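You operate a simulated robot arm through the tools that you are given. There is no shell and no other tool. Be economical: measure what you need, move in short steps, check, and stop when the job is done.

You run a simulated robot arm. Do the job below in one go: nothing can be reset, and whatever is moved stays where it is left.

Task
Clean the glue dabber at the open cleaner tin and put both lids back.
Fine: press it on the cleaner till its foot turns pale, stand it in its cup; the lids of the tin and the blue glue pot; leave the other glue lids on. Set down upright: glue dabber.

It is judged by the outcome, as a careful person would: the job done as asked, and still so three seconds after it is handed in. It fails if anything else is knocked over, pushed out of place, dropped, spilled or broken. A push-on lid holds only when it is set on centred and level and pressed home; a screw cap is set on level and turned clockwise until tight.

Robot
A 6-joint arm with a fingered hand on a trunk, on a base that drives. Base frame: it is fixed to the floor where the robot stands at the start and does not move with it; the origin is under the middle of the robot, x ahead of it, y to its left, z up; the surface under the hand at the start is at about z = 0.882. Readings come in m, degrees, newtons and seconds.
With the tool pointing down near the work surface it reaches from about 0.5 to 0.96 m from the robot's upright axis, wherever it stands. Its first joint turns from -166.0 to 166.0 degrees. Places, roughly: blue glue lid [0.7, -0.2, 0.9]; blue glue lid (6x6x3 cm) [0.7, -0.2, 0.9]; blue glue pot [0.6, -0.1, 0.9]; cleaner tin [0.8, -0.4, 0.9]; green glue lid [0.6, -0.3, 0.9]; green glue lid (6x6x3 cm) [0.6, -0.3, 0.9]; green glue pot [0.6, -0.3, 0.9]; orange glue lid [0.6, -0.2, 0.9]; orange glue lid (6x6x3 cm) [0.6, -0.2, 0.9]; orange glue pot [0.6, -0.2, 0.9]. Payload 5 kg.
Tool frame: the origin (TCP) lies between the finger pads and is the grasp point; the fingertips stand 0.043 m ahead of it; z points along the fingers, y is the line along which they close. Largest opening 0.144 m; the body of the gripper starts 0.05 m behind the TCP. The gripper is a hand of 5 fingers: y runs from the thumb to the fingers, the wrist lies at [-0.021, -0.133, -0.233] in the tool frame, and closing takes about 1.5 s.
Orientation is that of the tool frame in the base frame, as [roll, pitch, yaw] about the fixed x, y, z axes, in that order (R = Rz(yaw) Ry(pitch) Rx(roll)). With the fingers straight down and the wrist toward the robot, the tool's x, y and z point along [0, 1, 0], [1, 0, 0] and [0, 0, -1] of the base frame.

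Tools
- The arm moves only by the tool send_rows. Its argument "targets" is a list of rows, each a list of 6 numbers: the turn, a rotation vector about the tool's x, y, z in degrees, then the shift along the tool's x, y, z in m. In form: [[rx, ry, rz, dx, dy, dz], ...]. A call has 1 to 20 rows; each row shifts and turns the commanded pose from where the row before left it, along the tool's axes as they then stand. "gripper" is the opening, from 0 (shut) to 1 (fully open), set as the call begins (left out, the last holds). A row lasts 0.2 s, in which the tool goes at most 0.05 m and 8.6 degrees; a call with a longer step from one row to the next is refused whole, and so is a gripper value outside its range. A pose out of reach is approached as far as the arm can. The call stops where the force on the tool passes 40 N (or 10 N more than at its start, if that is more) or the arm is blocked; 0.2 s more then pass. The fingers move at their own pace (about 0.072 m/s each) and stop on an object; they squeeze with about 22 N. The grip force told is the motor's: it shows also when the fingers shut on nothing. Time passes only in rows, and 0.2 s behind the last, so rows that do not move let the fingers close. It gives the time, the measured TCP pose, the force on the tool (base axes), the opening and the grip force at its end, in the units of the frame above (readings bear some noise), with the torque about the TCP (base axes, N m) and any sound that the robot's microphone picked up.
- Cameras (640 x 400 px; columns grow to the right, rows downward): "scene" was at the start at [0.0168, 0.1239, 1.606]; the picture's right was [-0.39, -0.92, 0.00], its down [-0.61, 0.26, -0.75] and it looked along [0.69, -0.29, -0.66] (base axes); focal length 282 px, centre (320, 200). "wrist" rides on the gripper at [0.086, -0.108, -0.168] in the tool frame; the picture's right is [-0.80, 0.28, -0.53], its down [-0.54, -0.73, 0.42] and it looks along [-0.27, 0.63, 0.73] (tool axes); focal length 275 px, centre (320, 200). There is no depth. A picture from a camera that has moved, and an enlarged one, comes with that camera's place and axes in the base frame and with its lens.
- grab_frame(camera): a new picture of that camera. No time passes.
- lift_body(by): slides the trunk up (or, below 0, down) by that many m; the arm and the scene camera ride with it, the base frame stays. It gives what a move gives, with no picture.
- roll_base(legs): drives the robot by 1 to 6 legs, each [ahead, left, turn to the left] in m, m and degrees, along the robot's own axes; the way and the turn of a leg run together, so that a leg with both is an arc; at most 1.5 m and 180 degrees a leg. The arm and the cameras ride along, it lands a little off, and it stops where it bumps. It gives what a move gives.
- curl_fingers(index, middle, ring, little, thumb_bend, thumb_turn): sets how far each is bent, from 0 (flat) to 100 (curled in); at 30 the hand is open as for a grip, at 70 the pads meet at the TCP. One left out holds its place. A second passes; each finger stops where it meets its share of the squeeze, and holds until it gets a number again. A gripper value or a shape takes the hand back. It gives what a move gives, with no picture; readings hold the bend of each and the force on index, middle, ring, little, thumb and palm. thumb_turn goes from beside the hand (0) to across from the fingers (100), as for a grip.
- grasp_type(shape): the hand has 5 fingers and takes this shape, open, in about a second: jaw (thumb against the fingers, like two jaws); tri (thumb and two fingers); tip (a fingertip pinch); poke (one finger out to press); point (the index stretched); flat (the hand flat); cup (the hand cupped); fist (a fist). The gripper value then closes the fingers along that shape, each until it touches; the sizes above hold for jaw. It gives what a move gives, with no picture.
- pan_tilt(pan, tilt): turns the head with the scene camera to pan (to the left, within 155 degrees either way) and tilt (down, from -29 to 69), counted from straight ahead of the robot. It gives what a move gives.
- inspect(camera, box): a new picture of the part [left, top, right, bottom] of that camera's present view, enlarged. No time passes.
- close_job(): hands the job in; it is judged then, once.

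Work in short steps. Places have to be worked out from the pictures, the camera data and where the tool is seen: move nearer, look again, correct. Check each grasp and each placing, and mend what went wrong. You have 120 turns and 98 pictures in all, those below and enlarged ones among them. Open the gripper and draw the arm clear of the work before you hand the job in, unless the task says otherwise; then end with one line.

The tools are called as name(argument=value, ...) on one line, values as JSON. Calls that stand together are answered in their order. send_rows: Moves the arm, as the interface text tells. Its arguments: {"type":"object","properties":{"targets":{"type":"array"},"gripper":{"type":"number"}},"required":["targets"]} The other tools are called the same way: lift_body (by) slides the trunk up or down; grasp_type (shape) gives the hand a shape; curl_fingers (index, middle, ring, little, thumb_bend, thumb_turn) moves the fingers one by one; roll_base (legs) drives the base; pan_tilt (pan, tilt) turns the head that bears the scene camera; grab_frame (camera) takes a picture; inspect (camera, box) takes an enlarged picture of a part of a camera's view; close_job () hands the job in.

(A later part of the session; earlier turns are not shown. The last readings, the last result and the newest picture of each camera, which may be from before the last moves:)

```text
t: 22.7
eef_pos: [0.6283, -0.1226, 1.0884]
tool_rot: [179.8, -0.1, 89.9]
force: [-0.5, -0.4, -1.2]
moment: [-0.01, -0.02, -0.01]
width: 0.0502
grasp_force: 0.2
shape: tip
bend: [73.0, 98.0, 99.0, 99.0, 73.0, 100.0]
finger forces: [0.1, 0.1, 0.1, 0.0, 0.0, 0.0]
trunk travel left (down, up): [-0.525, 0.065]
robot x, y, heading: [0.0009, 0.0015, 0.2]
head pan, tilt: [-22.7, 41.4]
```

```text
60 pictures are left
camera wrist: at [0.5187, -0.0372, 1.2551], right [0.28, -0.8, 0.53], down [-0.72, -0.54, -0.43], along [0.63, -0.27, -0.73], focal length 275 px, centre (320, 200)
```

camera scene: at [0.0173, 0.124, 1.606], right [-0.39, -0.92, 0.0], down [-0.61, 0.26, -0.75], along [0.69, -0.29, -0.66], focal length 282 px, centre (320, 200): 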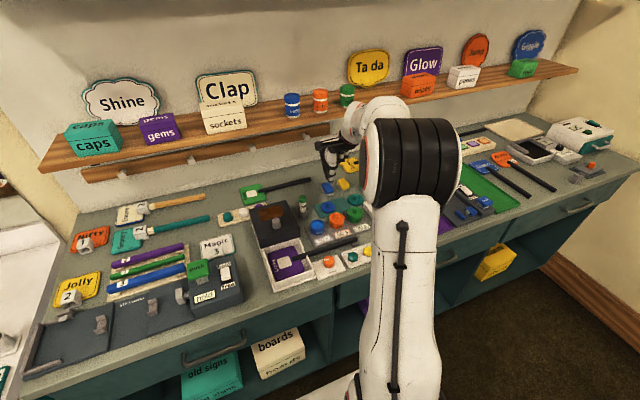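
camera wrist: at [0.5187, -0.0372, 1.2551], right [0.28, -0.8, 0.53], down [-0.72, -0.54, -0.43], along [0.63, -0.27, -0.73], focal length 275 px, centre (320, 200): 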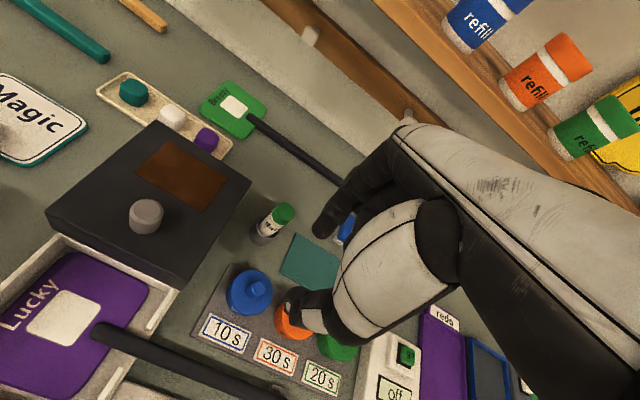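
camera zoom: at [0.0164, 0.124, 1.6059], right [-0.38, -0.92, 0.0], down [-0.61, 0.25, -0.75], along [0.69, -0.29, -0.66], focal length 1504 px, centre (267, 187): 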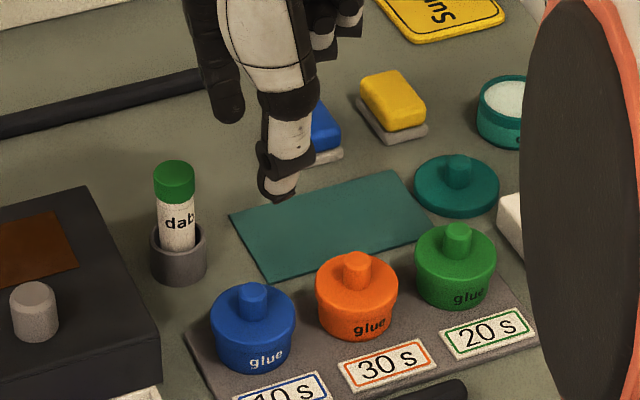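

The blue lid is home and level. Next is the dabber at about (0.718, -0.105). I try the "tri" shape for a steadier hold and see where its fingers are.

grasp_type(shape="tri")

send_rows(targets=[[0, 0, 0, 0, 0, 0], [0, 0, 0, 0, 0, 0], [0, 0, 0, 0, 0, 0], [0, 0, 0, 0, 0, 0], [0, 0, 0, 0, 0, 0]], gripper=0.2)

inspect(camera="wrist", box=[220, 160, 460, 360])

inspect(camera="scene", box=[280, 125, 400, 240])

```text
t: 23.6
eef_pos: [0.6285, -0.1227, 1.0894]
tool_rot: [179.7, 0.0, 90.0]
force: [-0.1, -0.1, -0.2]
moment: [-0.01, -0.03, -0.01]
width: 0.1435
grasp_force: 0.1
shape: tri
bend: [30.0, 30.0, 99.0, 99.0, 30.0, 98.0]
finger forces: [0.1, 0.0, 0.1, 0.0, 0.1, 0.1]
trunk travel left (down, up): [-0.525, 0.065]
robot x, y, heading: [0.0009, 0.0001, -0.1]
head pan, tilt: [-22.7, 41.4]
```

```text
t: 24.8
eef_pos: [0.6285, -0.1208, 1.0907]
tool_rot: [179.7, 0.0, 90.0]
force: [0.1, -0.8, 0.6]
moment: [0.03, 0.0, -0.04]
width: 0.029
grasp_force: 0.1
shape: tri
bend: [73.0, 59.0, 99.0, 99.0, 74.0, 100.0]
finger forces: [0.0, 0.1, 0.0, 0.0, 0.1, 0.0]
trunk travel left (down, up): [-0.525, 0.065]
robot x, y, heading: [0.0009, -0.0009, 0.1]
head pan, tilt: [-22.7, 41.4]
```

```text
2.00 times, centred on (340, 260) of wrist
camera zoom: at [0.5189, -0.0372, 1.2549], right [0.28, -0.8, 0.53], down [-0.72, -0.54, -0.43], along [0.63, -0.27, -0.73], focal length 551 px, centre (280, 80)
```

zoom: 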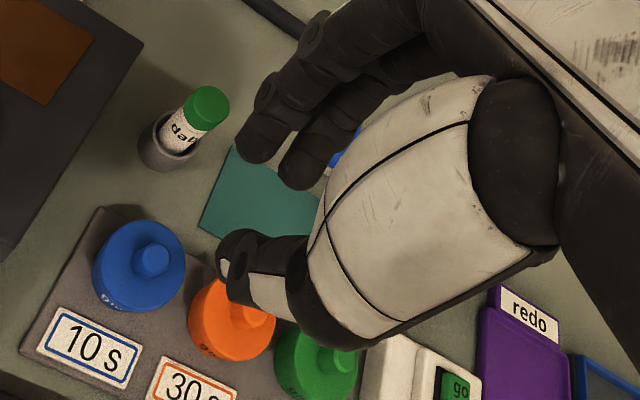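

```text
3.48 times, centred on (340, 182) of scene
camera zoom: at [0.0167, 0.124, 1.606], right [-0.38, -0.92, 0.0], down [-0.61, 0.25, -0.75], along [0.69, -0.29, -0.66], focal length 981 px, centre (250, 261)
```

zoom: 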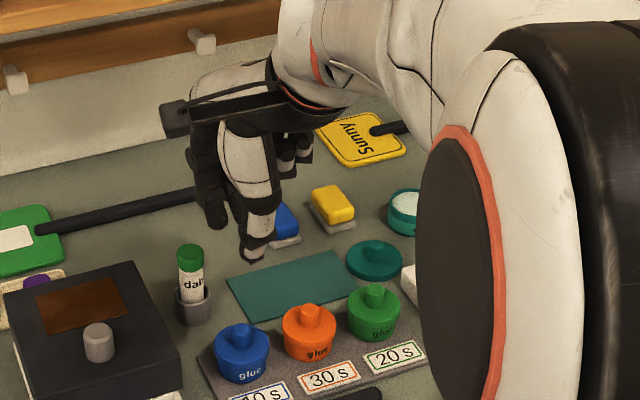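

In "tri" the thumb opposes only the index finger, so "tip" is the cleaner grip. I switch back and move over the dabber.

grasp_type(shape="tip")

send_rows(targets=[[0, 0, 0, 0.0057, 0.0298, 0.01], [0, 0, 0, 0.0057, 0.0298, 0.01], [0, 0, 0, 0.0058, 0.0298, 0.01], [0, 0, 0, 0, 0, 0], [0, 0, 0, 0, 0, 0]], gripper=0.45)

inspect(camera="wrist", box=[180, 200, 420, 350])

inspect(camera="scene", box=[270, 165, 350, 235])

```text
t: 25.7
eef_pos: [0.6282, -0.1222, 1.0887]
tool_rot: [179.7, -0.1, 90.0]
force: [0.2, 0.7, 0.0]
moment: [0.01, 0.0, 0.01]
width: 0.1436
grasp_force: 0.1
shape: tip
bend: [30.0, 98.0, 99.0, 99.0, 30.0, 98.0]
finger forces: [0.1, 0.1, 0.0, 0.0, 0.1, 0.1]
trunk travel left (down, up): [-0.525, 0.065]
robot x, y, heading: [-0.0011, -0.0001, 0.0]
head pan, tilt: [-22.7, 41.4]
```

```text
t: 26.9
eef_pos: [0.7204, -0.1037, 1.0592]
tool_rot: [179.7, 0.0, 90.1]
force: [-0.5, -0.3, 0.2]
moment: [0.02, 0.0, 0.0]
width: 0.0654
grasp_force: 0.1
shape: tip
bend: [73.0, 98.0, 99.0, 99.0, 72.0, 100.0]
finger forces: [0.1, 0.0, 0.1, 0.0, 0.1, 0.0]
trunk travel left (down, up): [-0.525, 0.065]
robot x, y, heading: [0.0029, 0.0002, 0.0]
head pan, tilt: [-22.7, 41.4]
```

```text
2.67 times, centred on (300, 275) of wrist
camera zoom: at [0.6098, -0.0188, 1.2257], right [0.28, -0.8, 0.53], down [-0.72, -0.54, -0.43], along [0.63, -0.27, -0.73], focal length 734 px, centre (373, 0)
```

zoom: 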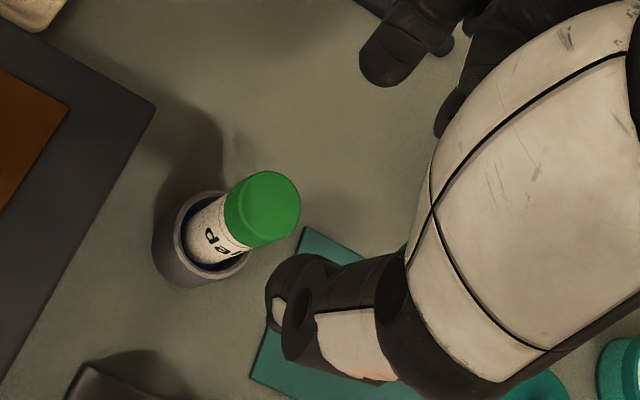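

```text
5.71 times, centred on (310, 200) of scene
camera zoom: at [0.0164, 0.124, 1.606], right [-0.38, -0.92, 0.0], down [-0.61, 0.25, -0.75], along [0.69, -0.29, -0.66], focal length 1612 px, centre (377, 200)
```

zoom: 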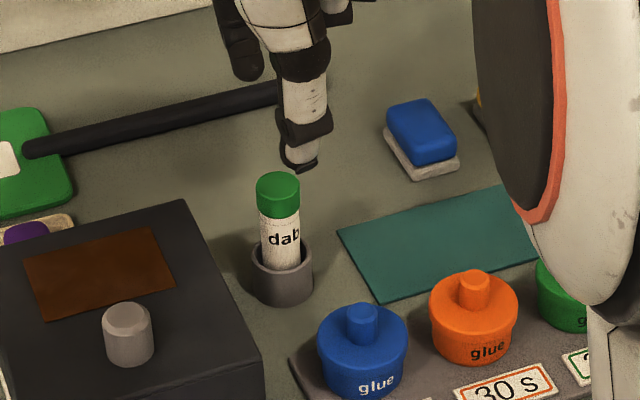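

The dabber cap is within about 1 mm of the pinch line, allowing for the pinch closing slightly on the near side. I go down to TCP z≈0.972.

send_rows(targets=[[0, 0, 0, 0, 0, 0.025], [0, 0, 0, 0, 0, 0.025], [0, 0, 0, 0, 0, 0.02], [0, 0, 0, 0, 0, 0.017], [0, 0, 0, 0, 0, 0]])

inspect(camera="wrist", box=[180, 200, 420, 350])

inspect(camera="scene", box=[270, 165, 350, 235])

```text
t: 28.1
eef_pos: [0.7183, -0.1043, 0.9704]
tool_rot: [179.6, 0.0, 90.0]
force: [0.3, -1.3, -0.5]
moment: [0.02, 0.03, 0.05]
width: 0.0654
grasp_force: 0.1
shape: tip
bend: [73.0, 98.0, 99.0, 99.0, 72.0, 100.0]
finger forces: [0.1, 0.0, 0.0, 0.1, 0.0, 0.0]
trunk travel left (down, up): [-0.525, 0.065]
robot x, y, heading: [0.0014, -0.0028, 0.4]
head pan, tilt: [-22.7, 41.4]
```

```text
2.67 times, centred on (300, 275) of wrist
camera zoom: at [0.6089, -0.0194, 1.1373], right [0.28, -0.8, 0.54], down [-0.72, -0.54, -0.43], along [0.63, -0.27, -0.73], focal length 734 px, centre (373, 0)
```

zoom: 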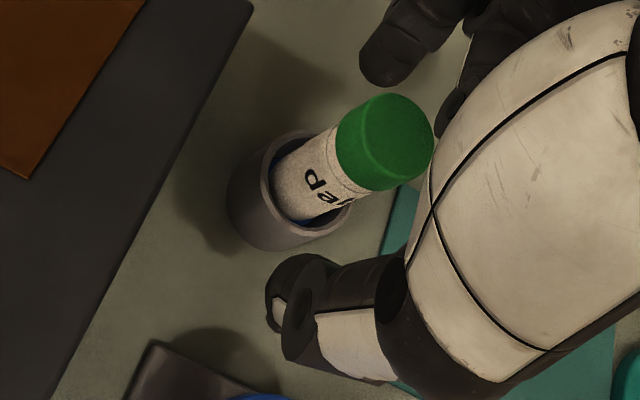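

```text
5.71 times, centred on (310, 200) of scene
camera zoom: at [0.0168, 0.124, 1.606], right [-0.38, -0.92, 0.0], down [-0.61, 0.25, -0.75], along [0.69, -0.29, -0.66], focal length 1612 px, centre (377, 200)
```

zoom: 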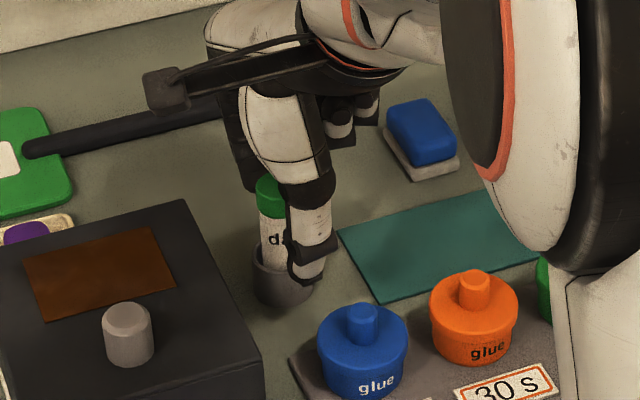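

The dabber sits about 2.5–3 mm toward +y of the pinch line. I shift and close.

send_rows(targets=[[0, 0, 0, 0.0027, 0, 0], [0, 0, 0, 0, 0, 0]])

send_rows(targets=[[0, 0, 0, 0, 0, 0], [0, 0, 0, 0, 0, 0], [0, 0, 0, 0, 0, 0], [0, 0, 0, 0, 0, 0], [0, 0, 0, 0, 0, 0]], gripper=0)

inspect(camera="wrist", box=[180, 200, 420, 350])

inspect(camera="scene", box=[270, 165, 350, 235])

```text
t: 28.7
eef_pos: [0.7195, -0.1, 0.9709]
tool_rot: [179.7, 0.0, 90.0]
force: [0.3, 0.7, 0.6]
moment: [0.0, 0.0, -0.03]
width: 0.0652
grasp_force: 0.0
shape: tip
bend: [73.0, 98.0, 99.0, 99.0, 72.0, 100.0]
finger forces: [0.0, 0.0, 0.0, 0.0, 0.1, 0.1]
trunk travel left (down, up): [-0.525, 0.065]
robot x, y, heading: [-0.002, -0.0012, -0.2]
head pan, tilt: [-22.7, 41.4]
```

```text
t: 29.9
eef_pos: [0.7194, -0.102, 0.9708]
tool_rot: [179.8, 0.1, 90.0]
force: [0.1, -0.5, 1.1]
moment: [0.0, 0.0, -0.02]
width: 0.0173
grasp_force: 22.2
shape: tip
bend: [71.0, 100.0, 100.0, 100.0, 74.0, 100.0]
finger forces: [18.9, 0.0, 0.1, 0.0, 19.0, 0.0]
trunk travel left (down, up): [-0.525, 0.065]
robot x, y, heading: [0.0035, -0.0012, 0.1]
head pan, tilt: [-22.7, 41.4]
```

```text
2.67 times, centred on (300, 275) of wrist
camera zoom: at [0.6092, -0.0162, 1.1369], right [0.28, -0.8, 0.53], down [-0.72, -0.54, -0.43], along [0.63, -0.27, -0.73], focal length 734 px, centre (373, 0)
```

zoom: 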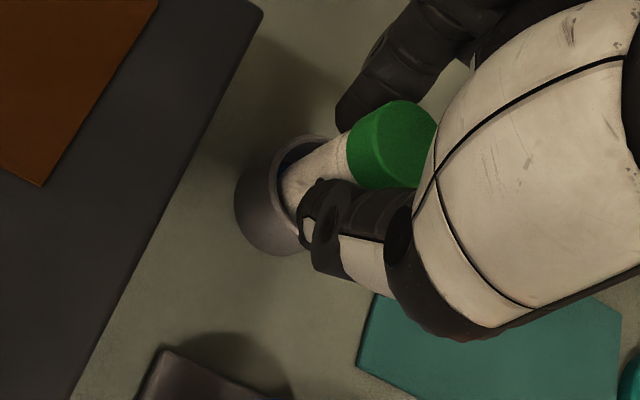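

```text
5.71 times, centred on (310, 200) of scene
camera zoom: at [0.0167, 0.124, 1.606], right [-0.38, -0.92, 0.0], down [-0.61, 0.25, -0.75], along [0.69, -0.29, -0.66], focal length 1612 px, centre (377, 200)
```

zoom: 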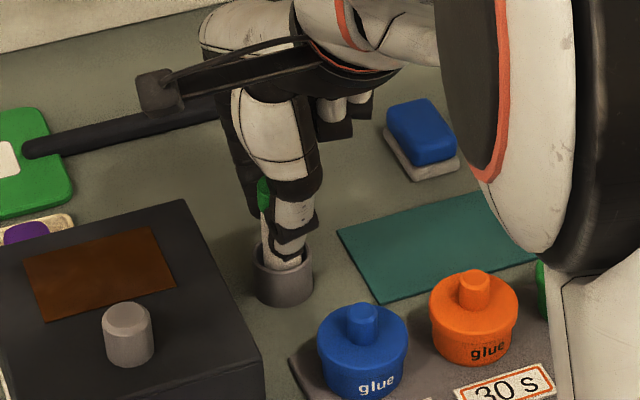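

It's gripped at 19 N. I lift 5 cm slowly and check.

send_rows(targets=[[0, 0, 0, 0, 0, -0.008], [0, 0, 0, 0, 0, -0.012], [0, 0, 0, 0, 0, -0.015], [0, 0, 0, 0, 0, -0.015], [0, 0, 0, 0, 0, 0]])

inspect(camera="wrist", box=[180, 200, 420, 350])

inspect(camera="scene", box=[270, 165, 350, 235])

```text
t: 31.1
eef_pos: [0.72, -0.1005, 1.0242]
tool_rot: [179.8, 0.0, 90.1]
force: [-0.3, 0.5, -1.0]
moment: [-0.02, -0.01, 0.02]
width: 0.0175
grasp_force: 21.5
shape: tip
bend: [71.0, 100.0, 100.0, 100.0, 74.0, 100.0]
finger forces: [18.9, 0.0, 0.1, 0.0, 18.9, 0.1]
trunk travel left (down, up): [-0.525, 0.065]
robot x, y, heading: [-0.0038, -0.0023, -0.1]
head pan, tilt: [-22.7, 41.4]
```

```text
2.67 times, centred on (300, 275) of wrist
camera zoom: at [0.6105, -0.0143, 1.189], right [0.28, -0.8, 0.53], down [-0.72, -0.54, -0.43], along [0.63, -0.27, -0.73], focal length 734 px, centre (373, 0)
```

zoom: 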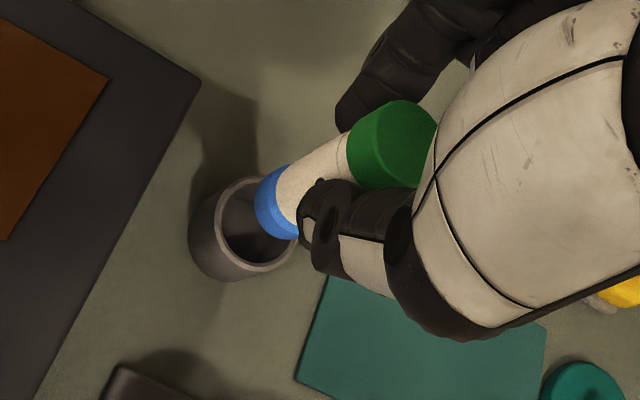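

```text
5.71 times, centred on (310, 200) of scene
camera zoom: at [0.0166, 0.124, 1.606], right [-0.38, -0.92, 0.0], down [-0.61, 0.25, -0.75], along [0.69, -0.29, -0.66], focal length 1612 px, centre (377, 200)
```

zoom: 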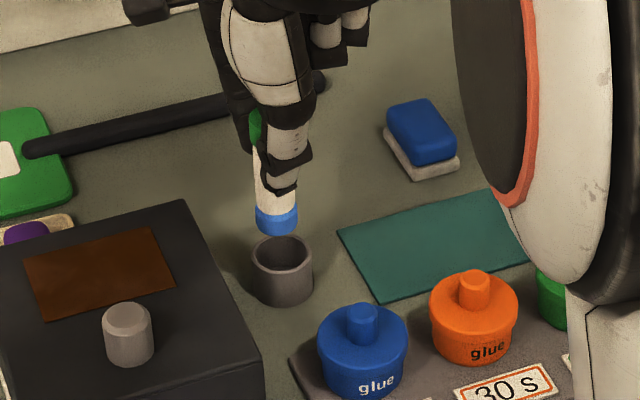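

The dabber is out, with its blue, glue-covered foot at z≈0.94. I carry it over the tin near (0.765, -0.393).

send_rows(targets=[[0, 0, 0, -0.0366, 0.0058, 0], [0, 0, 0, -0.0366, 0.0058, 0], [0, 0, 0, -0.0366, 0.0058, 0], [0, 0, 0, -0.0366, 0.0058, 0], [0, 0, 0, -0.0366, 0.0058, 0], [0, 0, 0, -0.0366, 0.0058, 0], [0, 0, 0, -0.0366, 0.0058, 0], [0, 0, 0, -0.0366, 0.0058, 0], [0, 0, 0, 0, 0, 0]])

inspect(camera="wrist", box=[180, 200, 420, 350])

grab_frame(camera="scene")

```text
t: 33.1
eef_pos: [0.7664, -0.3919, 1.0225]
tool_rot: [179.9, -0.2, 90.0]
force: [0.7, -0.6, -1.3]
moment: [0.04, -0.02, 0.02]
width: 0.0172
grasp_force: 22.0
shape: tip
bend: [71.0, 100.0, 100.0, 100.0, 74.0, 100.0]
finger forces: [18.7, 0.1, 0.0, 0.1, 18.9, 0.1]
trunk travel left (down, up): [-0.525, 0.065]
robot x, y, heading: [0.0008, -0.0033, -0.2]
head pan, tilt: [-22.7, 41.4]
```

```text
2.67 times, centred on (300, 275) of wrist
camera zoom: at [0.656, -0.3071, 1.1884], right [0.28, -0.8, 0.53], down [-0.72, -0.54, -0.43], along [0.63, -0.27, -0.73], focal length 734 px, centre (373, 0)
```

zoom: 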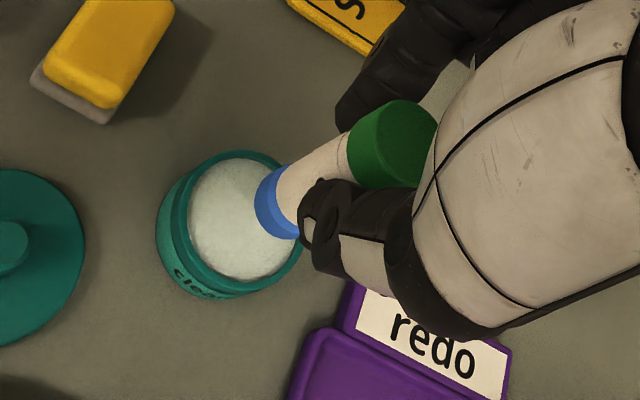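

```text
48 pictures are left
camera scene: at [0.0167, 0.1237, 1.606], right [-0.38, -0.92, 0.0], down [-0.61, 0.25, -0.75], along [0.69, -0.29, -0.66], focal length 282 px, centre (320, 200)
```

scene: 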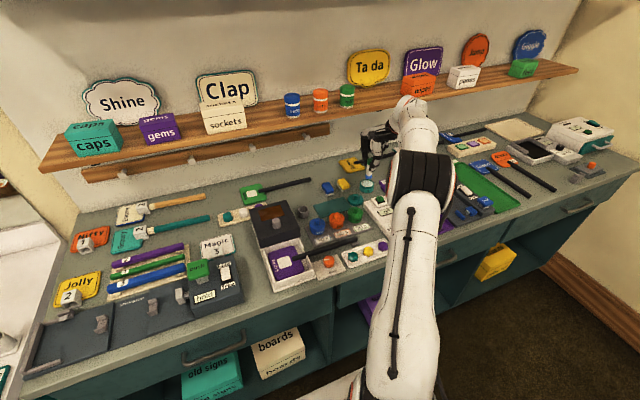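

The pad centre lies about 6 mm toward +y from the dabber's axis. I shift, then go down gently until it touches.

send_rows(targets=[[0, 0, 0, 0.006, -0.002, 0], [0, 0, 0, 0, 0, 0.01], [0, 0, 0, 0, 0, 0.01], [0, 0, 0, 0, 0, 0.005], [0, 0, 0, 0, 0, 0.003], [0, 0, 0, 0, 0, 0]])

inspect(camera="wrist", box=[180, 200, 420, 350])

inspect(camera="scene", box=[335, 145, 405, 200])

```text
t: 34.5
eef_pos: [0.7647, -0.3879, 0.9943]
tool_rot: [179.8, 0.1, 90.1]
force: [0.8, -0.7, 0.1]
moment: [0.01, 0.03, 0.0]
width: 0.0173
grasp_force: 22.2
shape: tip
bend: [71.0, 100.0, 100.0, 100.0, 74.0, 100.0]
finger forces: [18.7, 0.0, 0.0, 0.1, 19.0, 0.0]
trunk travel left (down, up): [-0.525, 0.065]
robot x, y, heading: [-0.0016, 0.001, -0.1]
head pan, tilt: [-22.7, 41.4]
```

```text
2.67 times, centred on (300, 275) of wrist
camera zoom: at [0.6555, -0.3024, 1.1594], right [0.28, -0.8, 0.53], down [-0.72, -0.54, -0.43], along [0.63, -0.27, -0.73], focal length 734 px, centre (373, 0)
```

zoom: 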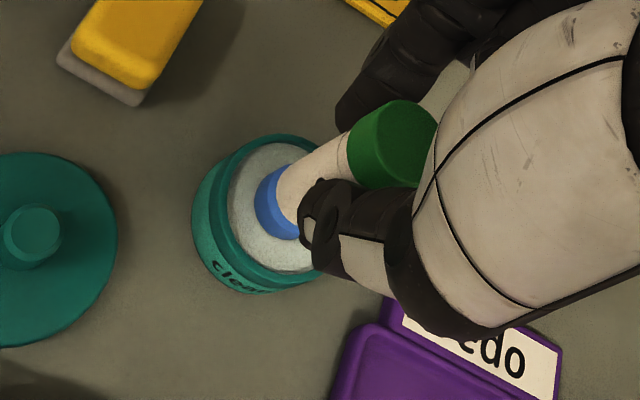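

```text
7.27 times, centred on (370, 172) of scene
camera zoom: at [0.0168, 0.1238, 1.606], right [-0.38, -0.92, 0.0], down [-0.61, 0.25, -0.75], along [0.69, -0.29, -0.66], focal length 2051 px, centre (-44, 400)
```

zoom: 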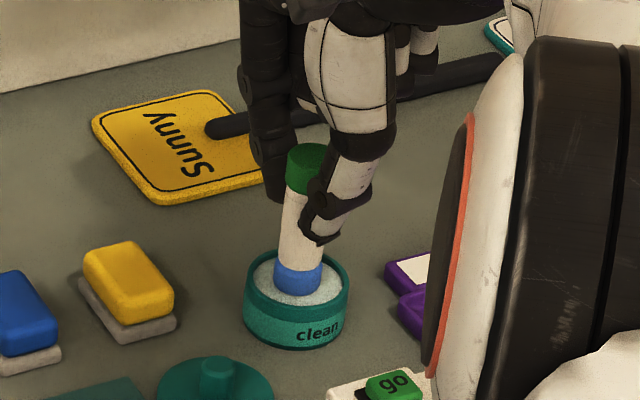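

The foot hangs just over the middle of the pad. I go down in small steps to press it.

send_rows(targets=[[0, 0, 0, 0, 0, 0.003], [0, 0, 0, 0, 0, 0.003], [0, 0, 0, 0, 0, 0.002], [0, 0, 0, 0, 0, 0]])

```text
t: 35.5
eef_pos: [0.7639, -0.3873, 0.9915]
tool_rot: [179.2, 0.2, 89.8]
force: [1.4, -0.4, 30.4]
moment: [-0.05, -0.09, 0.01]
width: 0.0187
grasp_force: 21.8
shape: tip
bend: [72.0, 100.0, 100.0, 100.0, 74.0, 100.0]
finger forces: [25.8, 0.0, 0.1, 0.0, 24.3, 0.0]
trunk travel left (down, up): [-0.525, 0.065]
robot x, y, heading: [0.0009, 0.0009, 0.0]
head pan, tilt: [-22.7, 41.4]
```

It's pressing at 30 N. I ease off a little, wait, and look at the foot.

send_rows(targets=[[0, 0, 0, 0, 0, -0.002], [0, 0, 0, 0, 0, 0], [0, 0, 0, 0, 0, 0], [0, 0, 0, 0, 0, 0], [0, 0, 0, 0, 0, 0], [0, 0, 0, 0, 0, 0], [0, 0, 0, 0, 0, 0], [0, 0, 0, 0, 0, 0]])

inspect(camera="scene", box=[335, 145, 405, 200])

```text
t: 37.3
eef_pos: [0.7631, -0.3874, 0.99]
tool_rot: [179.4, 0.2, 90.0]
force: [1.1, 2.4, 26.6]
moment: [0.01, -0.08, 0.0]
width: 0.0187
grasp_force: 21.9
shape: tip
bend: [72.0, 100.0, 100.0, 100.0, 74.0, 100.0]
finger forces: [25.6, 0.0, 0.0, 0.1, 24.4, 0.0]
trunk travel left (down, up): [-0.525, 0.065]
robot x, y, heading: [0.0011, -0.0001, 0.2]
head pan, tilt: [-22.7, 41.4]
```

```text
7.27 times, centred on (370, 172) of scene
camera zoom: at [0.0143, 0.1253, 1.606], right [-0.38, -0.92, 0.0], down [-0.61, 0.25, -0.75], along [0.69, -0.29, -0.66], focal length 2051 px, centre (-44, 400)
```

zoom: 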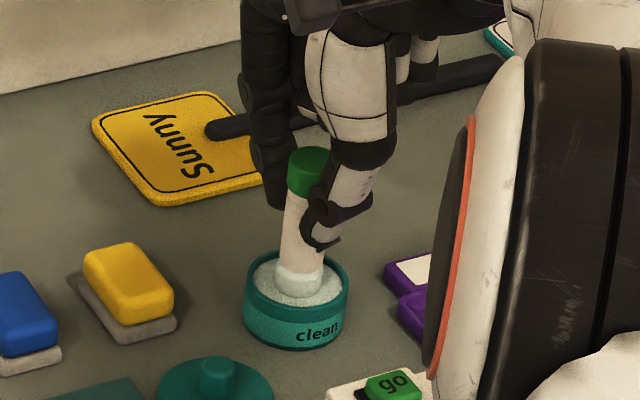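

The foot has turned pale. I lift it off and check it.

send_rows(targets=[[0, 0, 0, 0, 0, -0.008], [0, 0, 0, 0, 0, -0.012], [0, 0, 0, 0, 0, -0.015], [0, 0, 0, 0, 0, 0]])

inspect(camera="wrist", box=[180, 200, 420, 350])

inspect(camera="scene", box=[335, 145, 405, 200])

```text
t: 38.3
eef_pos: [0.7632, -0.3861, 1.0219]
tool_rot: [179.8, -0.1, 90.0]
force: [-0.3, 0.4, -0.4]
moment: [-0.01, 0.0, 0.02]
width: 0.0181
grasp_force: 21.9
shape: tip
bend: [72.0, 100.0, 100.0, 100.0, 74.0, 100.0]
finger forces: [20.7, 0.0, 0.1, 0.0, 20.9, 0.1]
trunk travel left (down, up): [-0.525, 0.065]
robot x, y, heading: [0.0026, 0.0005, -0.1]
head pan, tilt: [-22.7, 41.4]
```

```text
2.67 times, centred on (300, 275) of wrist
camera zoom: at [0.6541, -0.3023, 1.1879], right [0.28, -0.8, 0.53], down [-0.72, -0.54, -0.43], along [0.63, -0.27, -0.73], focal length 734 px, centre (373, 0)
```

zoom: 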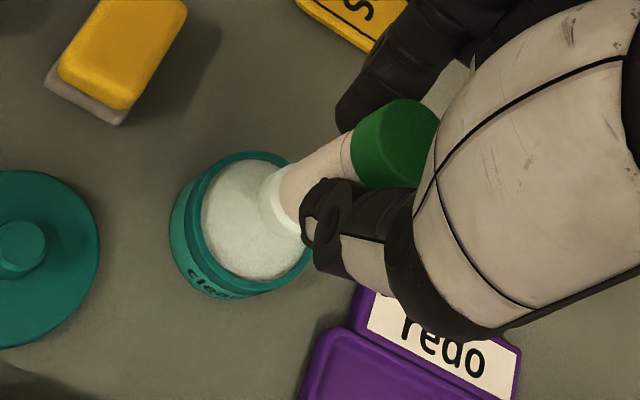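

```text
7.27 times, centred on (370, 172) of scene
camera zoom: at [0.0167, 0.1239, 1.6059], right [-0.39, -0.92, 0.0], down [-0.61, 0.25, -0.75], along [0.69, -0.29, -0.66], focal length 2051 px, centre (-44, 400)
```

zoom: 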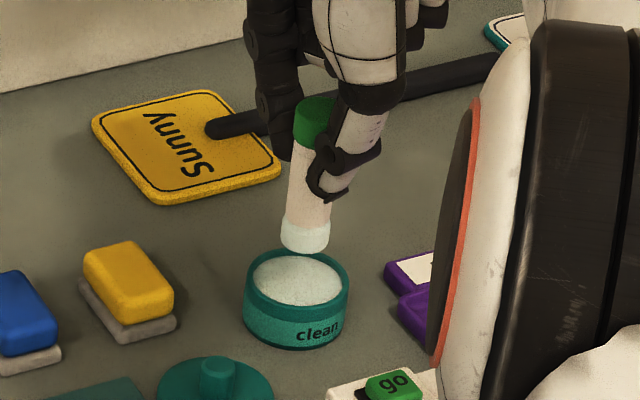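

The foot is clean and pale. I carry it back over its cup by reversing the same path.

send_rows(targets=[[0, 0, 0, 0.03585, -0.00555, 0], [0, 0, 0, 0.03585, -0.00555, 0], [0, 0, 0, 0.03585, -0.00555, 0], [0, 0, 0, 0.03585, -0.00555, 0], [0, 0, 0, 0.03585, -0.00555, 0], [0, 0, 0, 0.03585, -0.00555, 0], [0, 0, 0, 0.03585, -0.00555, 0], [0, 0, 0, 0.03585, -0.00555, 0], [0, 0, 0, 0, 0, 0], [0, 0, 0, 0, 0, 0]])

inspect(camera="wrist", box=[180, 200, 420, 350])

inspect(camera="scene", box=[285, 180, 335, 225])

```text
t: 40.5
eef_pos: [0.7176, -0.0979, 1.0192]
tool_rot: [179.8, 0.1, 89.9]
force: [0.6, -0.6, -0.8]
moment: [0.03, -0.02, -0.01]
width: 0.0182
grasp_force: 21.8
shape: tip
bend: [72.0, 100.0, 100.0, 100.0, 74.0, 100.0]
finger forces: [20.4, 0.0, 0.0, 0.1, 20.4, 0.0]
trunk travel left (down, up): [-0.525, 0.065]
robot x, y, heading: [0.0006, 0.0017, -0.0]
head pan, tilt: [-22.7, 41.4]
```

```text
2.67 times, centred on (300, 275) of wrist
camera zoom: at [0.6091, -0.0131, 1.1852], right [0.28, -0.8, 0.53], down [-0.72, -0.54, -0.43], along [0.63, -0.27, -0.73], focal length 734 px, centre (373, 0)
```

zoom: 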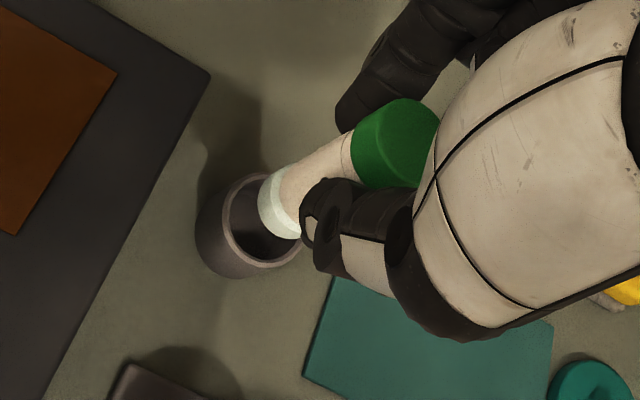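

```text
8.89 times, centred on (310, 202) of scene
camera zoom: at [0.0167, 0.1237, 1.606], right [-0.38, -0.92, 0.0], down [-0.61, 0.25, -0.75], along [0.69, -0.29, -0.66], focal length 2507 px, centre (409, 178)
```

zoom: 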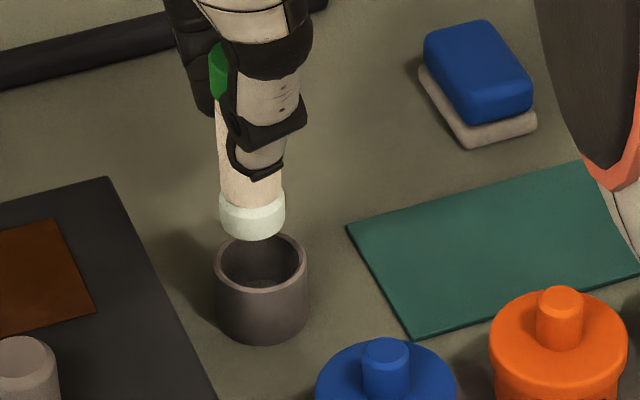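

The foot and cup line up almost exactly as when I lifted it. I nudge 1 mm toward -y and go down to just inside the rim to check.

send_rows(targets=[[0, 0, 0, -0.001, 0, 0], [0, 0, 0, 0, 0, 0.01], [0, 0, 0, 0, 0, 0.01], [0, 0, 0, 0, 0, 0.005], [0, 0, 0, 0, 0, 0]])

inspect(camera="wrist", box=[180, 200, 420, 350])

inspect(camera="scene", box=[285, 180, 335, 225])

```text
t: 41.7
eef_pos: [0.719, -0.1, 0.9954]
tool_rot: [179.8, 0.0, 90.0]
force: [0.2, 0.3, 0.3]
moment: [-0.02, 0.0, -0.02]
width: 0.0179
grasp_force: 22.3
shape: tip
bend: [72.0, 100.0, 100.0, 100.0, 74.0, 100.0]
finger forces: [20.4, 0.0, 0.0, 0.0, 20.5, 0.0]
trunk travel left (down, up): [-0.525, 0.065]
robot x, y, heading: [0.0001, 0.002, 0.1]
head pan, tilt: [-22.7, 41.4]
```

```text
2.67 times, centred on (300, 275) of wrist
camera zoom: at [0.6104, -0.015, 1.1621], right [0.28, -0.8, 0.53], down [-0.72, -0.54, -0.43], along [0.63, -0.27, -0.73], focal length 734 px, centre (373, 0)
```

zoom: 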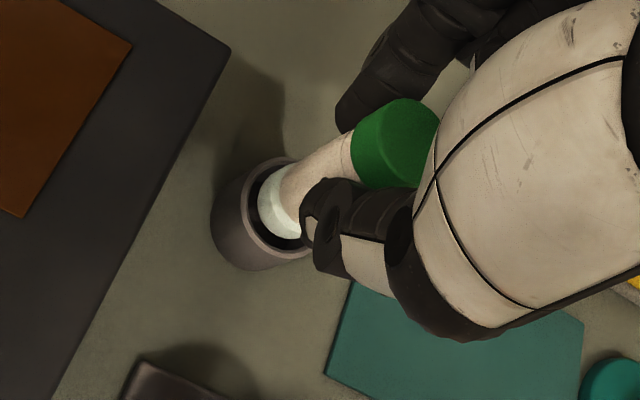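

```text
8.89 times, centred on (310, 202) of scene
camera zoom: at [0.0167, 0.124, 1.606], right [-0.39, -0.92, 0.0], down [-0.61, 0.25, -0.75], along [0.69, -0.29, -0.66], focal length 2507 px, centre (409, 178)
```

zoom: 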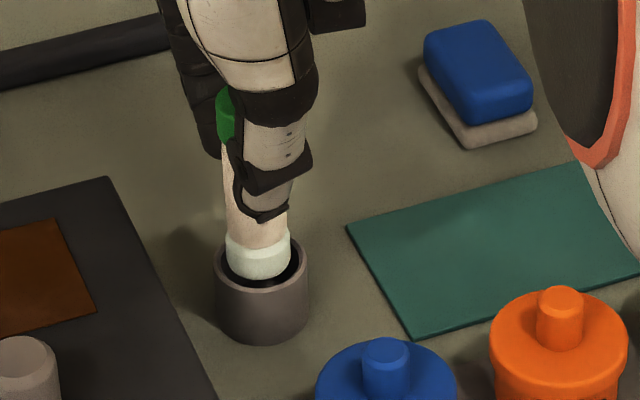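

The foot is centred in the mouth of the cup. I lower it to the floor of the cup.

send_rows(targets=[[0, 0, 0, 0, 0, 0.007], [0, 0, 0, 0, 0, 0.007], [0, 0, 0, 0, 0, 0.005], [0, 0, 0, 0, 0, 0.002], [0, 0, 0, 0, 0, 0]])

inspect(camera="scene", box=[285, 180, 335, 225])

```text
t: 42.9
eef_pos: [0.7202, -0.1007, 0.9762]
tool_rot: [179.9, -0.1, 90.0]
force: [0.0, 0.2, -0.4]
moment: [0.0, 0.0, 0.0]
width: 0.018
grasp_force: 22.0
shape: tip
bend: [72.0, 100.0, 100.0, 100.0, 74.0, 100.0]
finger forces: [20.3, 0.0, 0.0, 0.1, 20.3, 0.0]
trunk travel left (down, up): [-0.525, 0.065]
robot x, y, heading: [-0.0017, -0.0006, -0.0]
head pan, tilt: [-22.7, 41.4]
```

```text
8.89 times, centred on (310, 202) of scene
camera zoom: at [0.0167, 0.124, 1.606], right [-0.38, -0.92, 0.0], down [-0.61, 0.25, -0.75], along [0.69, -0.29, -0.66], focal length 2507 px, centre (409, 178)
```

zoom: 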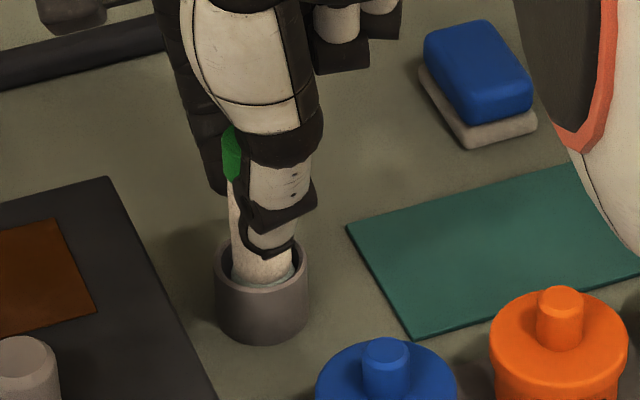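

It isn't on the floor yet. I take small steps until it touches.

send_rows(targets=[[0, 0, 0, 0, 0, 0.002], [0, 0, 0, 0, 0, 0.002], [0, 0, 0, 0, 0, 0]])

```text
t: 43.7
eef_pos: [0.7207, -0.1002, 0.9723]
tool_rot: [179.7, -0.1, 90.0]
force: [-0.2, -0.6, -0.5]
moment: [0.03, -0.02, 0.01]
width: 0.0181
grasp_force: 21.5
shape: tip
bend: [72.0, 100.0, 100.0, 100.0, 74.0, 100.0]
finger forces: [20.3, 0.0, 0.1, 0.0, 20.4, 0.0]
trunk travel left (down, up): [-0.525, 0.065]
robot x, y, heading: [-0.0028, 0.003, 0.1]
head pan, tilt: [-22.7, 41.4]
```

No contact yet, so I go down a bit more.

send_rows(targets=[[0, 0, 0, 0, 0, 0.0015], [0, 0, 0, 0, 0, 0.0015], [0, 0, 0, 0, 0, 0]])

```text
t: 44.5
eef_pos: [0.7203, -0.1007, 0.97]
tool_rot: [179.7, 0.0, 90.0]
force: [0.0, 0.5, -0.8]
moment: [0.0, -0.04, 0.02]
width: 0.0181
grasp_force: 22.4
shape: tip
bend: [72.0, 100.0, 100.0, 100.0, 74.0, 100.0]
finger forces: [20.5, 0.0, 0.0, 0.0, 20.4, 0.0]
trunk travel left (down, up): [-0.525, 0.065]
robot x, y, heading: [0.0009, 0.0028, -0.1]
head pan, tilt: [-22.7, 41.4]
```

There's still no contact, because the dabber slid up in the grip a little when I pressed. I continue.

send_rows(targets=[[0, 0, 0, 0, 0, 0.0015], [0, 0, 0, 0, 0, 0.0015], [0, 0, 0, 0, 0, 0]])

inspect(camera="scene", box=[285, 180, 335, 225])

```text
t: 45.3
eef_pos: [0.7211, -0.0999, 0.9682]
tool_rot: [179.6, -0.1, 90.1]
force: [-1.5, 0.1, 11.8]
moment: [-0.02, 0.02, 0.0]
width: 0.0179
grasp_force: 21.5
shape: tip
bend: [72.0, 100.0, 100.0, 100.0, 74.0, 100.0]
finger forces: [21.3, 0.0, 0.1, 0.0, 22.2, 0.0]
trunk travel left (down, up): [-0.525, 0.065]
robot x, y, heading: [-0.0027, 0.0001, 0.3]
head pan, tilt: [-22.7, 41.4]
```

```text
8.89 times, centred on (310, 202) of scene
camera zoom: at [0.0156, 0.1242, 1.6061], right [-0.38, -0.92, 0.0], down [-0.61, 0.25, -0.75], along [0.69, -0.29, -0.66], focal length 2507 px, centre (409, 178)
```

zoom: 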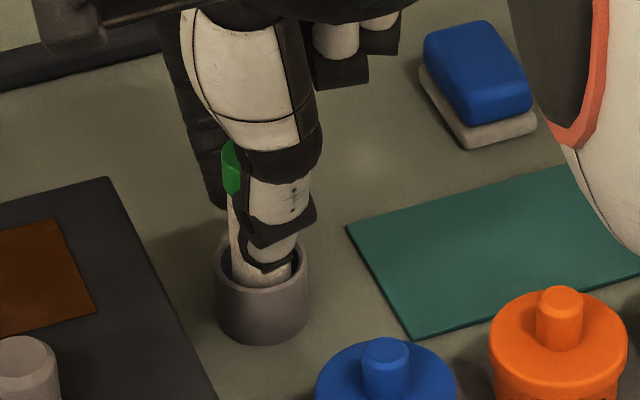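

It's on the floor, at 12 N. I ease off 1 mm, open, and rise straight up with the fingers wide.

send_rows(targets=[[0, 0, 0, 0, 0, -0.001], [0, 0, 0, 0, 0, 0]])

send_rows(targets=[[0, 0, 0, 0, 0, 0], [0, 0, 0, 0, 0, 0], [0, 0, 0, 0, 0, 0], [0, 0, 0, 0, 0, -0.015], [0, 0, 0, 0, 0, -0.025], [0, 0, 0, 0, 0, -0.03], [0, 0, 0, 0, 0, -0.02]], gripper=0.4)

inspect(camera="scene", box=[285, 165, 365, 235])

```text
t: 45.9
eef_pos: [0.72, -0.1005, 0.9687]
tool_rot: [179.5, -0.1, 90.0]
force: [-1.2, 0.4, 13.4]
moment: [0.01, -0.03, 0.02]
width: 0.0179
grasp_force: 21.8
shape: tip
bend: [72.0, 100.0, 100.0, 100.0, 74.0, 100.0]
finger forces: [21.4, 0.0, 0.1, 0.0, 22.7, 0.0]
trunk travel left (down, up): [-0.525, 0.065]
robot x, y, heading: [-0.0002, 0.0015, 0.1]
head pan, tilt: [-22.7, 41.4]
```

```text
t: 47.5
eef_pos: [0.7214, -0.1026, 1.0576]
tool_rot: [179.8, -0.1, 89.9]
force: [-0.1, 0.6, 0.0]
moment: [0.02, 0.01, 0.01]
width: 0.0574
grasp_force: 0.1
shape: tip
bend: [73.0, 98.0, 99.0, 99.0, 73.0, 100.0]
finger forces: [0.0, 0.0, 0.1, 0.0, 0.1, 0.1]
trunk travel left (down, up): [-0.525, 0.065]
robot x, y, heading: [0.0002, -0.0004, 0.1]
head pan, tilt: [-22.7, 41.4]
```

```text
5.71 times, centred on (325, 200) of scene
camera zoom: at [0.0165, 0.124, 1.6059], right [-0.38, -0.92, 0.0], down [-0.61, 0.25, -0.75], along [0.69, -0.29, -0.66], focal length 1612 px, centre (291, 200)
```

zoom: 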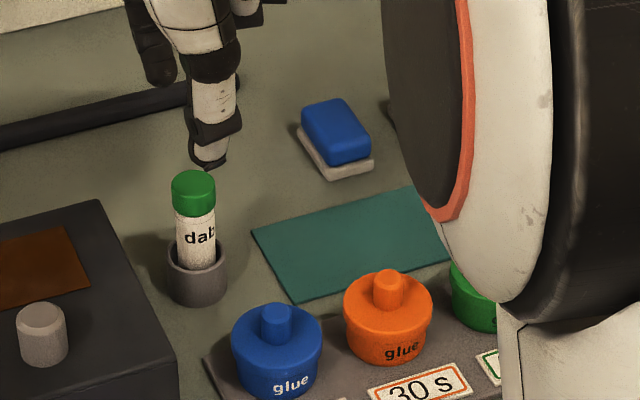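

The dabber stands upright in its cup. Next is the tin lid near (0.716, -0.314): I move above it.

send_rows(targets=[[0, 0, 0, -0.0352, -0.001, 0], [0, 0, 0, -0.0352, -0.001, 0], [0, 0, 0, -0.0352, -0.001, 0], [0, 0, 0, -0.0352, -0.001, 0], [0, 0, 0, -0.0352, -0.001, 0], [0, 0, 0, -0.0352, -0.001, 0], [0, 0, 0, 0, 0, 0.03], [0, 0, 0, 0, 0, 0.03], [0, 0, 0, 0, 0, 0.025], [0, 0, 0, 0, 0, 0]], gripper=0.35)

inspect(camera="wrist", box=[180, 200, 420, 350])

```text
t: 49.7
eef_pos: [0.7139, -0.3087, 0.9719]
tool_rot: [179.6, -0.1, 90.0]
force: [0.3, 0.0, -0.6]
moment: [-0.03, 0.05, 0.0]
width: 0.0514
grasp_force: 0.1
shape: tip
bend: [73.0, 98.0, 99.0, 99.0, 73.0, 100.0]
finger forces: [0.0, 0.0, 0.0, 0.0, 0.0, 0.0]
trunk travel left (down, up): [-0.525, 0.065]
robot x, y, heading: [-0.0045, -0.0022, 0.1]
head pan, tilt: [-22.7, 41.4]
```

```text
2.67 times, centred on (300, 275) of wrist
camera zoom: at [0.6055, -0.2241, 1.1382], right [0.28, -0.8, 0.54], down [-0.72, -0.54, -0.43], along [0.63, -0.27, -0.73], focal length 734 px, centre (373, 0)
```

zoom: 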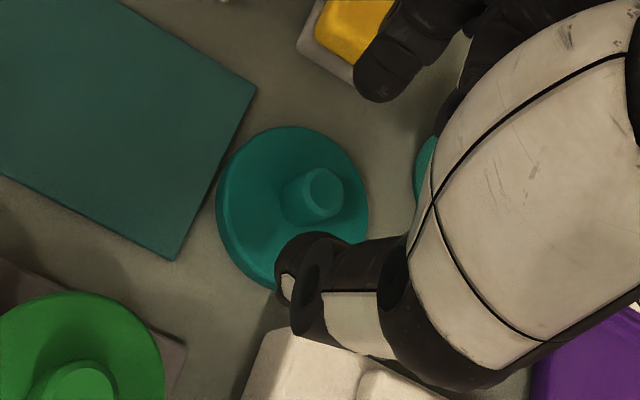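

The knob lies about 5 mm toward -y. I shift there, adding 3 mm in x for the pinch bias, and go down to grasp height.

send_rows(targets=[[0, 0, 0, -0.005, 0.003, 0], [0, 0, 0, 0, 0, 0.015], [0, 0, 0, 0, 0, 0.0105], [0, 0, 0, 0, 0, 0]])

inspect(camera="wrist", box=[180, 200, 420, 350])

inspect(camera="scene", box=[335, 165, 385, 215])

```text
t: 50.7
eef_pos: [0.7203, -0.3147, 0.9471]
tool_rot: [179.8, -0.1, 90.0]
force: [-0.7, 0.3, 0.5]
moment: [0.02, 0.0, -0.03]
width: 0.0513
grasp_force: 0.1
shape: tip
bend: [73.0, 98.0, 99.0, 99.0, 73.0, 100.0]
finger forces: [0.1, 0.0, 0.1, 0.0, 0.0, 0.0]
trunk travel left (down, up): [-0.525, 0.065]
robot x, y, heading: [0.0003, 0.001, -0.2]
head pan, tilt: [-22.7, 41.4]
```

```text
2.67 times, centred on (300, 275) of wrist
camera zoom: at [0.6101, -0.231, 1.1126], right [0.28, -0.8, 0.53], down [-0.72, -0.54, -0.43], along [0.63, -0.27, -0.73], focal length 734 px, centre (373, 0)
```

zoom: 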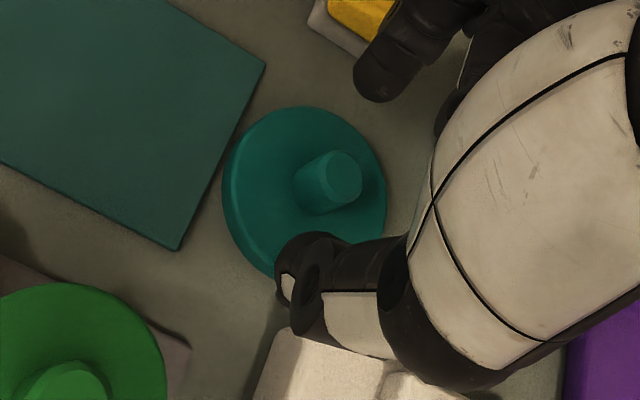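

```text
8.00 times, centred on (360, 190) of scene
camera zoom: at [0.0167, 0.1239, 1.606], right [-0.38, -0.92, 0.0], down [-0.61, 0.25, -0.75], along [0.69, -0.29, -0.66], focal length 2256 px, centre (0, 280)
```

zoom: 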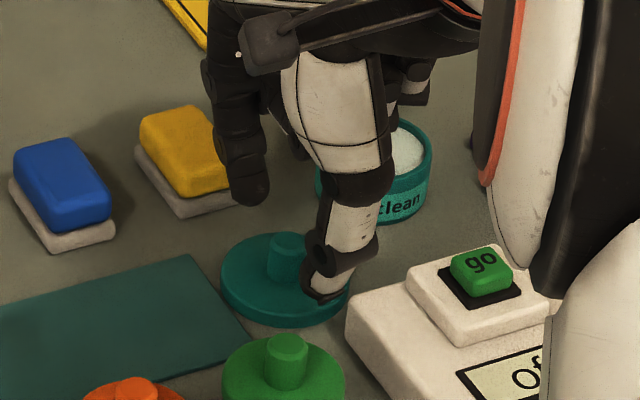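

The knob is a bit nearer the thumb than intended. I shift back 3 mm, then close.

send_rows(targets=[[0, 0, 0, 0, -0.003, 0], [0, 0, 0, 0, 0, 0]])

send_rows(targets=[[0, 0, 0, 0, 0, 0], [0, 0, 0, 0, 0, 0], [0, 0, 0, 0, 0, 0], [0, 0, 0, 0, 0, 0], [0, 0, 0, 0, 0, 0]], gripper=0)

send_rows(targets=[[0, 0, 0, 0, 0, -0.015], [0, 0, 0, 0, 0, -0.02], [0, 0, 0, 0, 0, -0.025], [0, 0, 0, 0, 0, 0]])

inspect(camera="wrist", box=[180, 200, 420, 350])

inspect(camera="scene", box=[335, 145, 405, 215])

```text
t: 51.3
eef_pos: [0.7157, -0.3159, 0.9457]
tool_rot: [179.7, 0.0, 90.0]
force: [-0.3, 0.1, -0.9]
moment: [-0.02, -0.02, 0.0]
width: 0.0514
grasp_force: 0.0
shape: tip
bend: [73.0, 98.0, 99.0, 99.0, 73.0, 100.0]
finger forces: [0.1, 0.0, 0.0, 0.0, 0.1, 0.0]
trunk travel left (down, up): [-0.525, 0.065]
robot x, y, heading: [0.0049, 0.0001, 0.3]
head pan, tilt: [-22.7, 41.4]
```

```text
t: 52.5
eef_pos: [0.7154, -0.3168, 0.9482]
tool_rot: [179.6, 0.2, 89.9]
force: [2.1, -0.5, 16.0]
moment: [0.01, -0.15, 0.0]
width: 0.0085
grasp_force: 22.0
shape: tip
bend: [71.0, 100.0, 100.0, 100.0, 74.0, 100.0]
finger forces: [0.1, 0.1, 0.0, 0.0, 0.1, 0.0]
trunk travel left (down, up): [-0.525, 0.065]
robot x, y, heading: [-0.0, -0.0001, -0.3]
head pan, tilt: [-22.7, 41.4]
```

```text
t: 53.5
eef_pos: [0.7158, -0.3183, 1.0068]
tool_rot: [179.7, -0.1, 90.0]
force: [0.3, -0.7, 0.9]
moment: [-0.03, 0.02, -0.02]
width: 0.0086
grasp_force: 21.7
shape: tip
bend: [71.0, 100.0, 100.0, 100.0, 74.0, 100.0]
finger forces: [0.1, 0.0, 0.1, 0.0, 0.0, 0.1]
trunk travel left (down, up): [-0.525, 0.065]
robot x, y, heading: [-0.0012, 0.0049, -0.2]
head pan, tilt: [-22.7, 41.4]
```

```text
2.67 times, centred on (300, 275) of wrist
camera zoom: at [0.6064, -0.2331, 1.1727], right [0.28, -0.8, 0.53], down [-0.72, -0.54, -0.43], along [0.63, -0.27, -0.73], focal length 734 px, centre (373, 0)
```

zoom: 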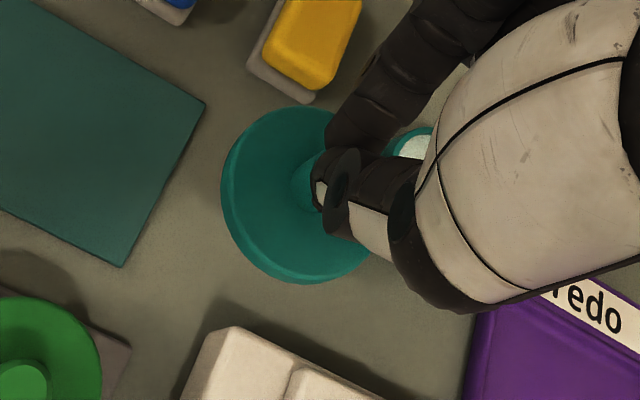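

```text
5.71 times, centred on (370, 180) of scene
camera zoom: at [0.0166, 0.124, 1.606], right [-0.39, -0.92, 0.0], down [-0.61, 0.25, -0.75], along [0.69, -0.29, -0.66], focal length 1612 px, centre (34, 314)
```

zoom: 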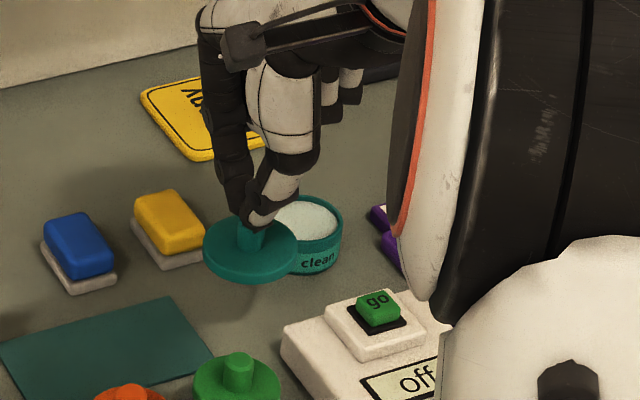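

The lid came up, but the grip is off-centre: no pad force, and the knob is about 4–5 mm to the +y side. I set it back down and regrasp properly.

send_rows(targets=[[0, 0, 0, 0, 0, 0.02], [0, 0, 0, 0, 0, 0.02], [0, 0, 0, 0, 0, 0.012], [0, 0, 0, 0, 0, 0.004], [0, 0, 0, 0, 0, 0]])

inspect(camera="scene", box=[335, 165, 385, 215])

```text
t: 54.7
eef_pos: [0.7161, -0.3179, 0.9505]
tool_rot: [179.7, -0.1, 90.0]
force: [1.2, -0.1, 0.1]
moment: [0.01, -0.01, -0.05]
width: 0.0085
grasp_force: 22.1
shape: tip
bend: [71.0, 100.0, 100.0, 100.0, 74.0, 100.0]
finger forces: [0.0, 0.1, 0.0, 0.1, 0.1, 0.1]
trunk travel left (down, up): [-0.525, 0.065]
robot x, y, heading: [-0.0017, -0.0013, -0.3]
head pan, tilt: [-22.7, 41.4]
```

```text
8.00 times, centred on (360, 190) of scene
camera zoom: at [0.0167, 0.1239, 1.606], right [-0.38, -0.92, 0.0], down [-0.61, 0.25, -0.75], along [0.69, -0.29, -0.66], focal length 2256 px, centre (0, 280)
```

zoom: 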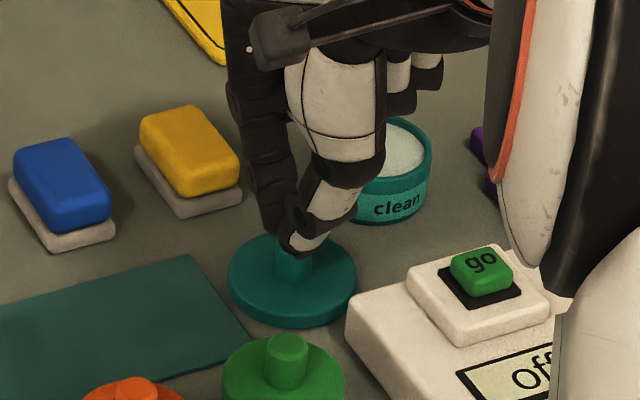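

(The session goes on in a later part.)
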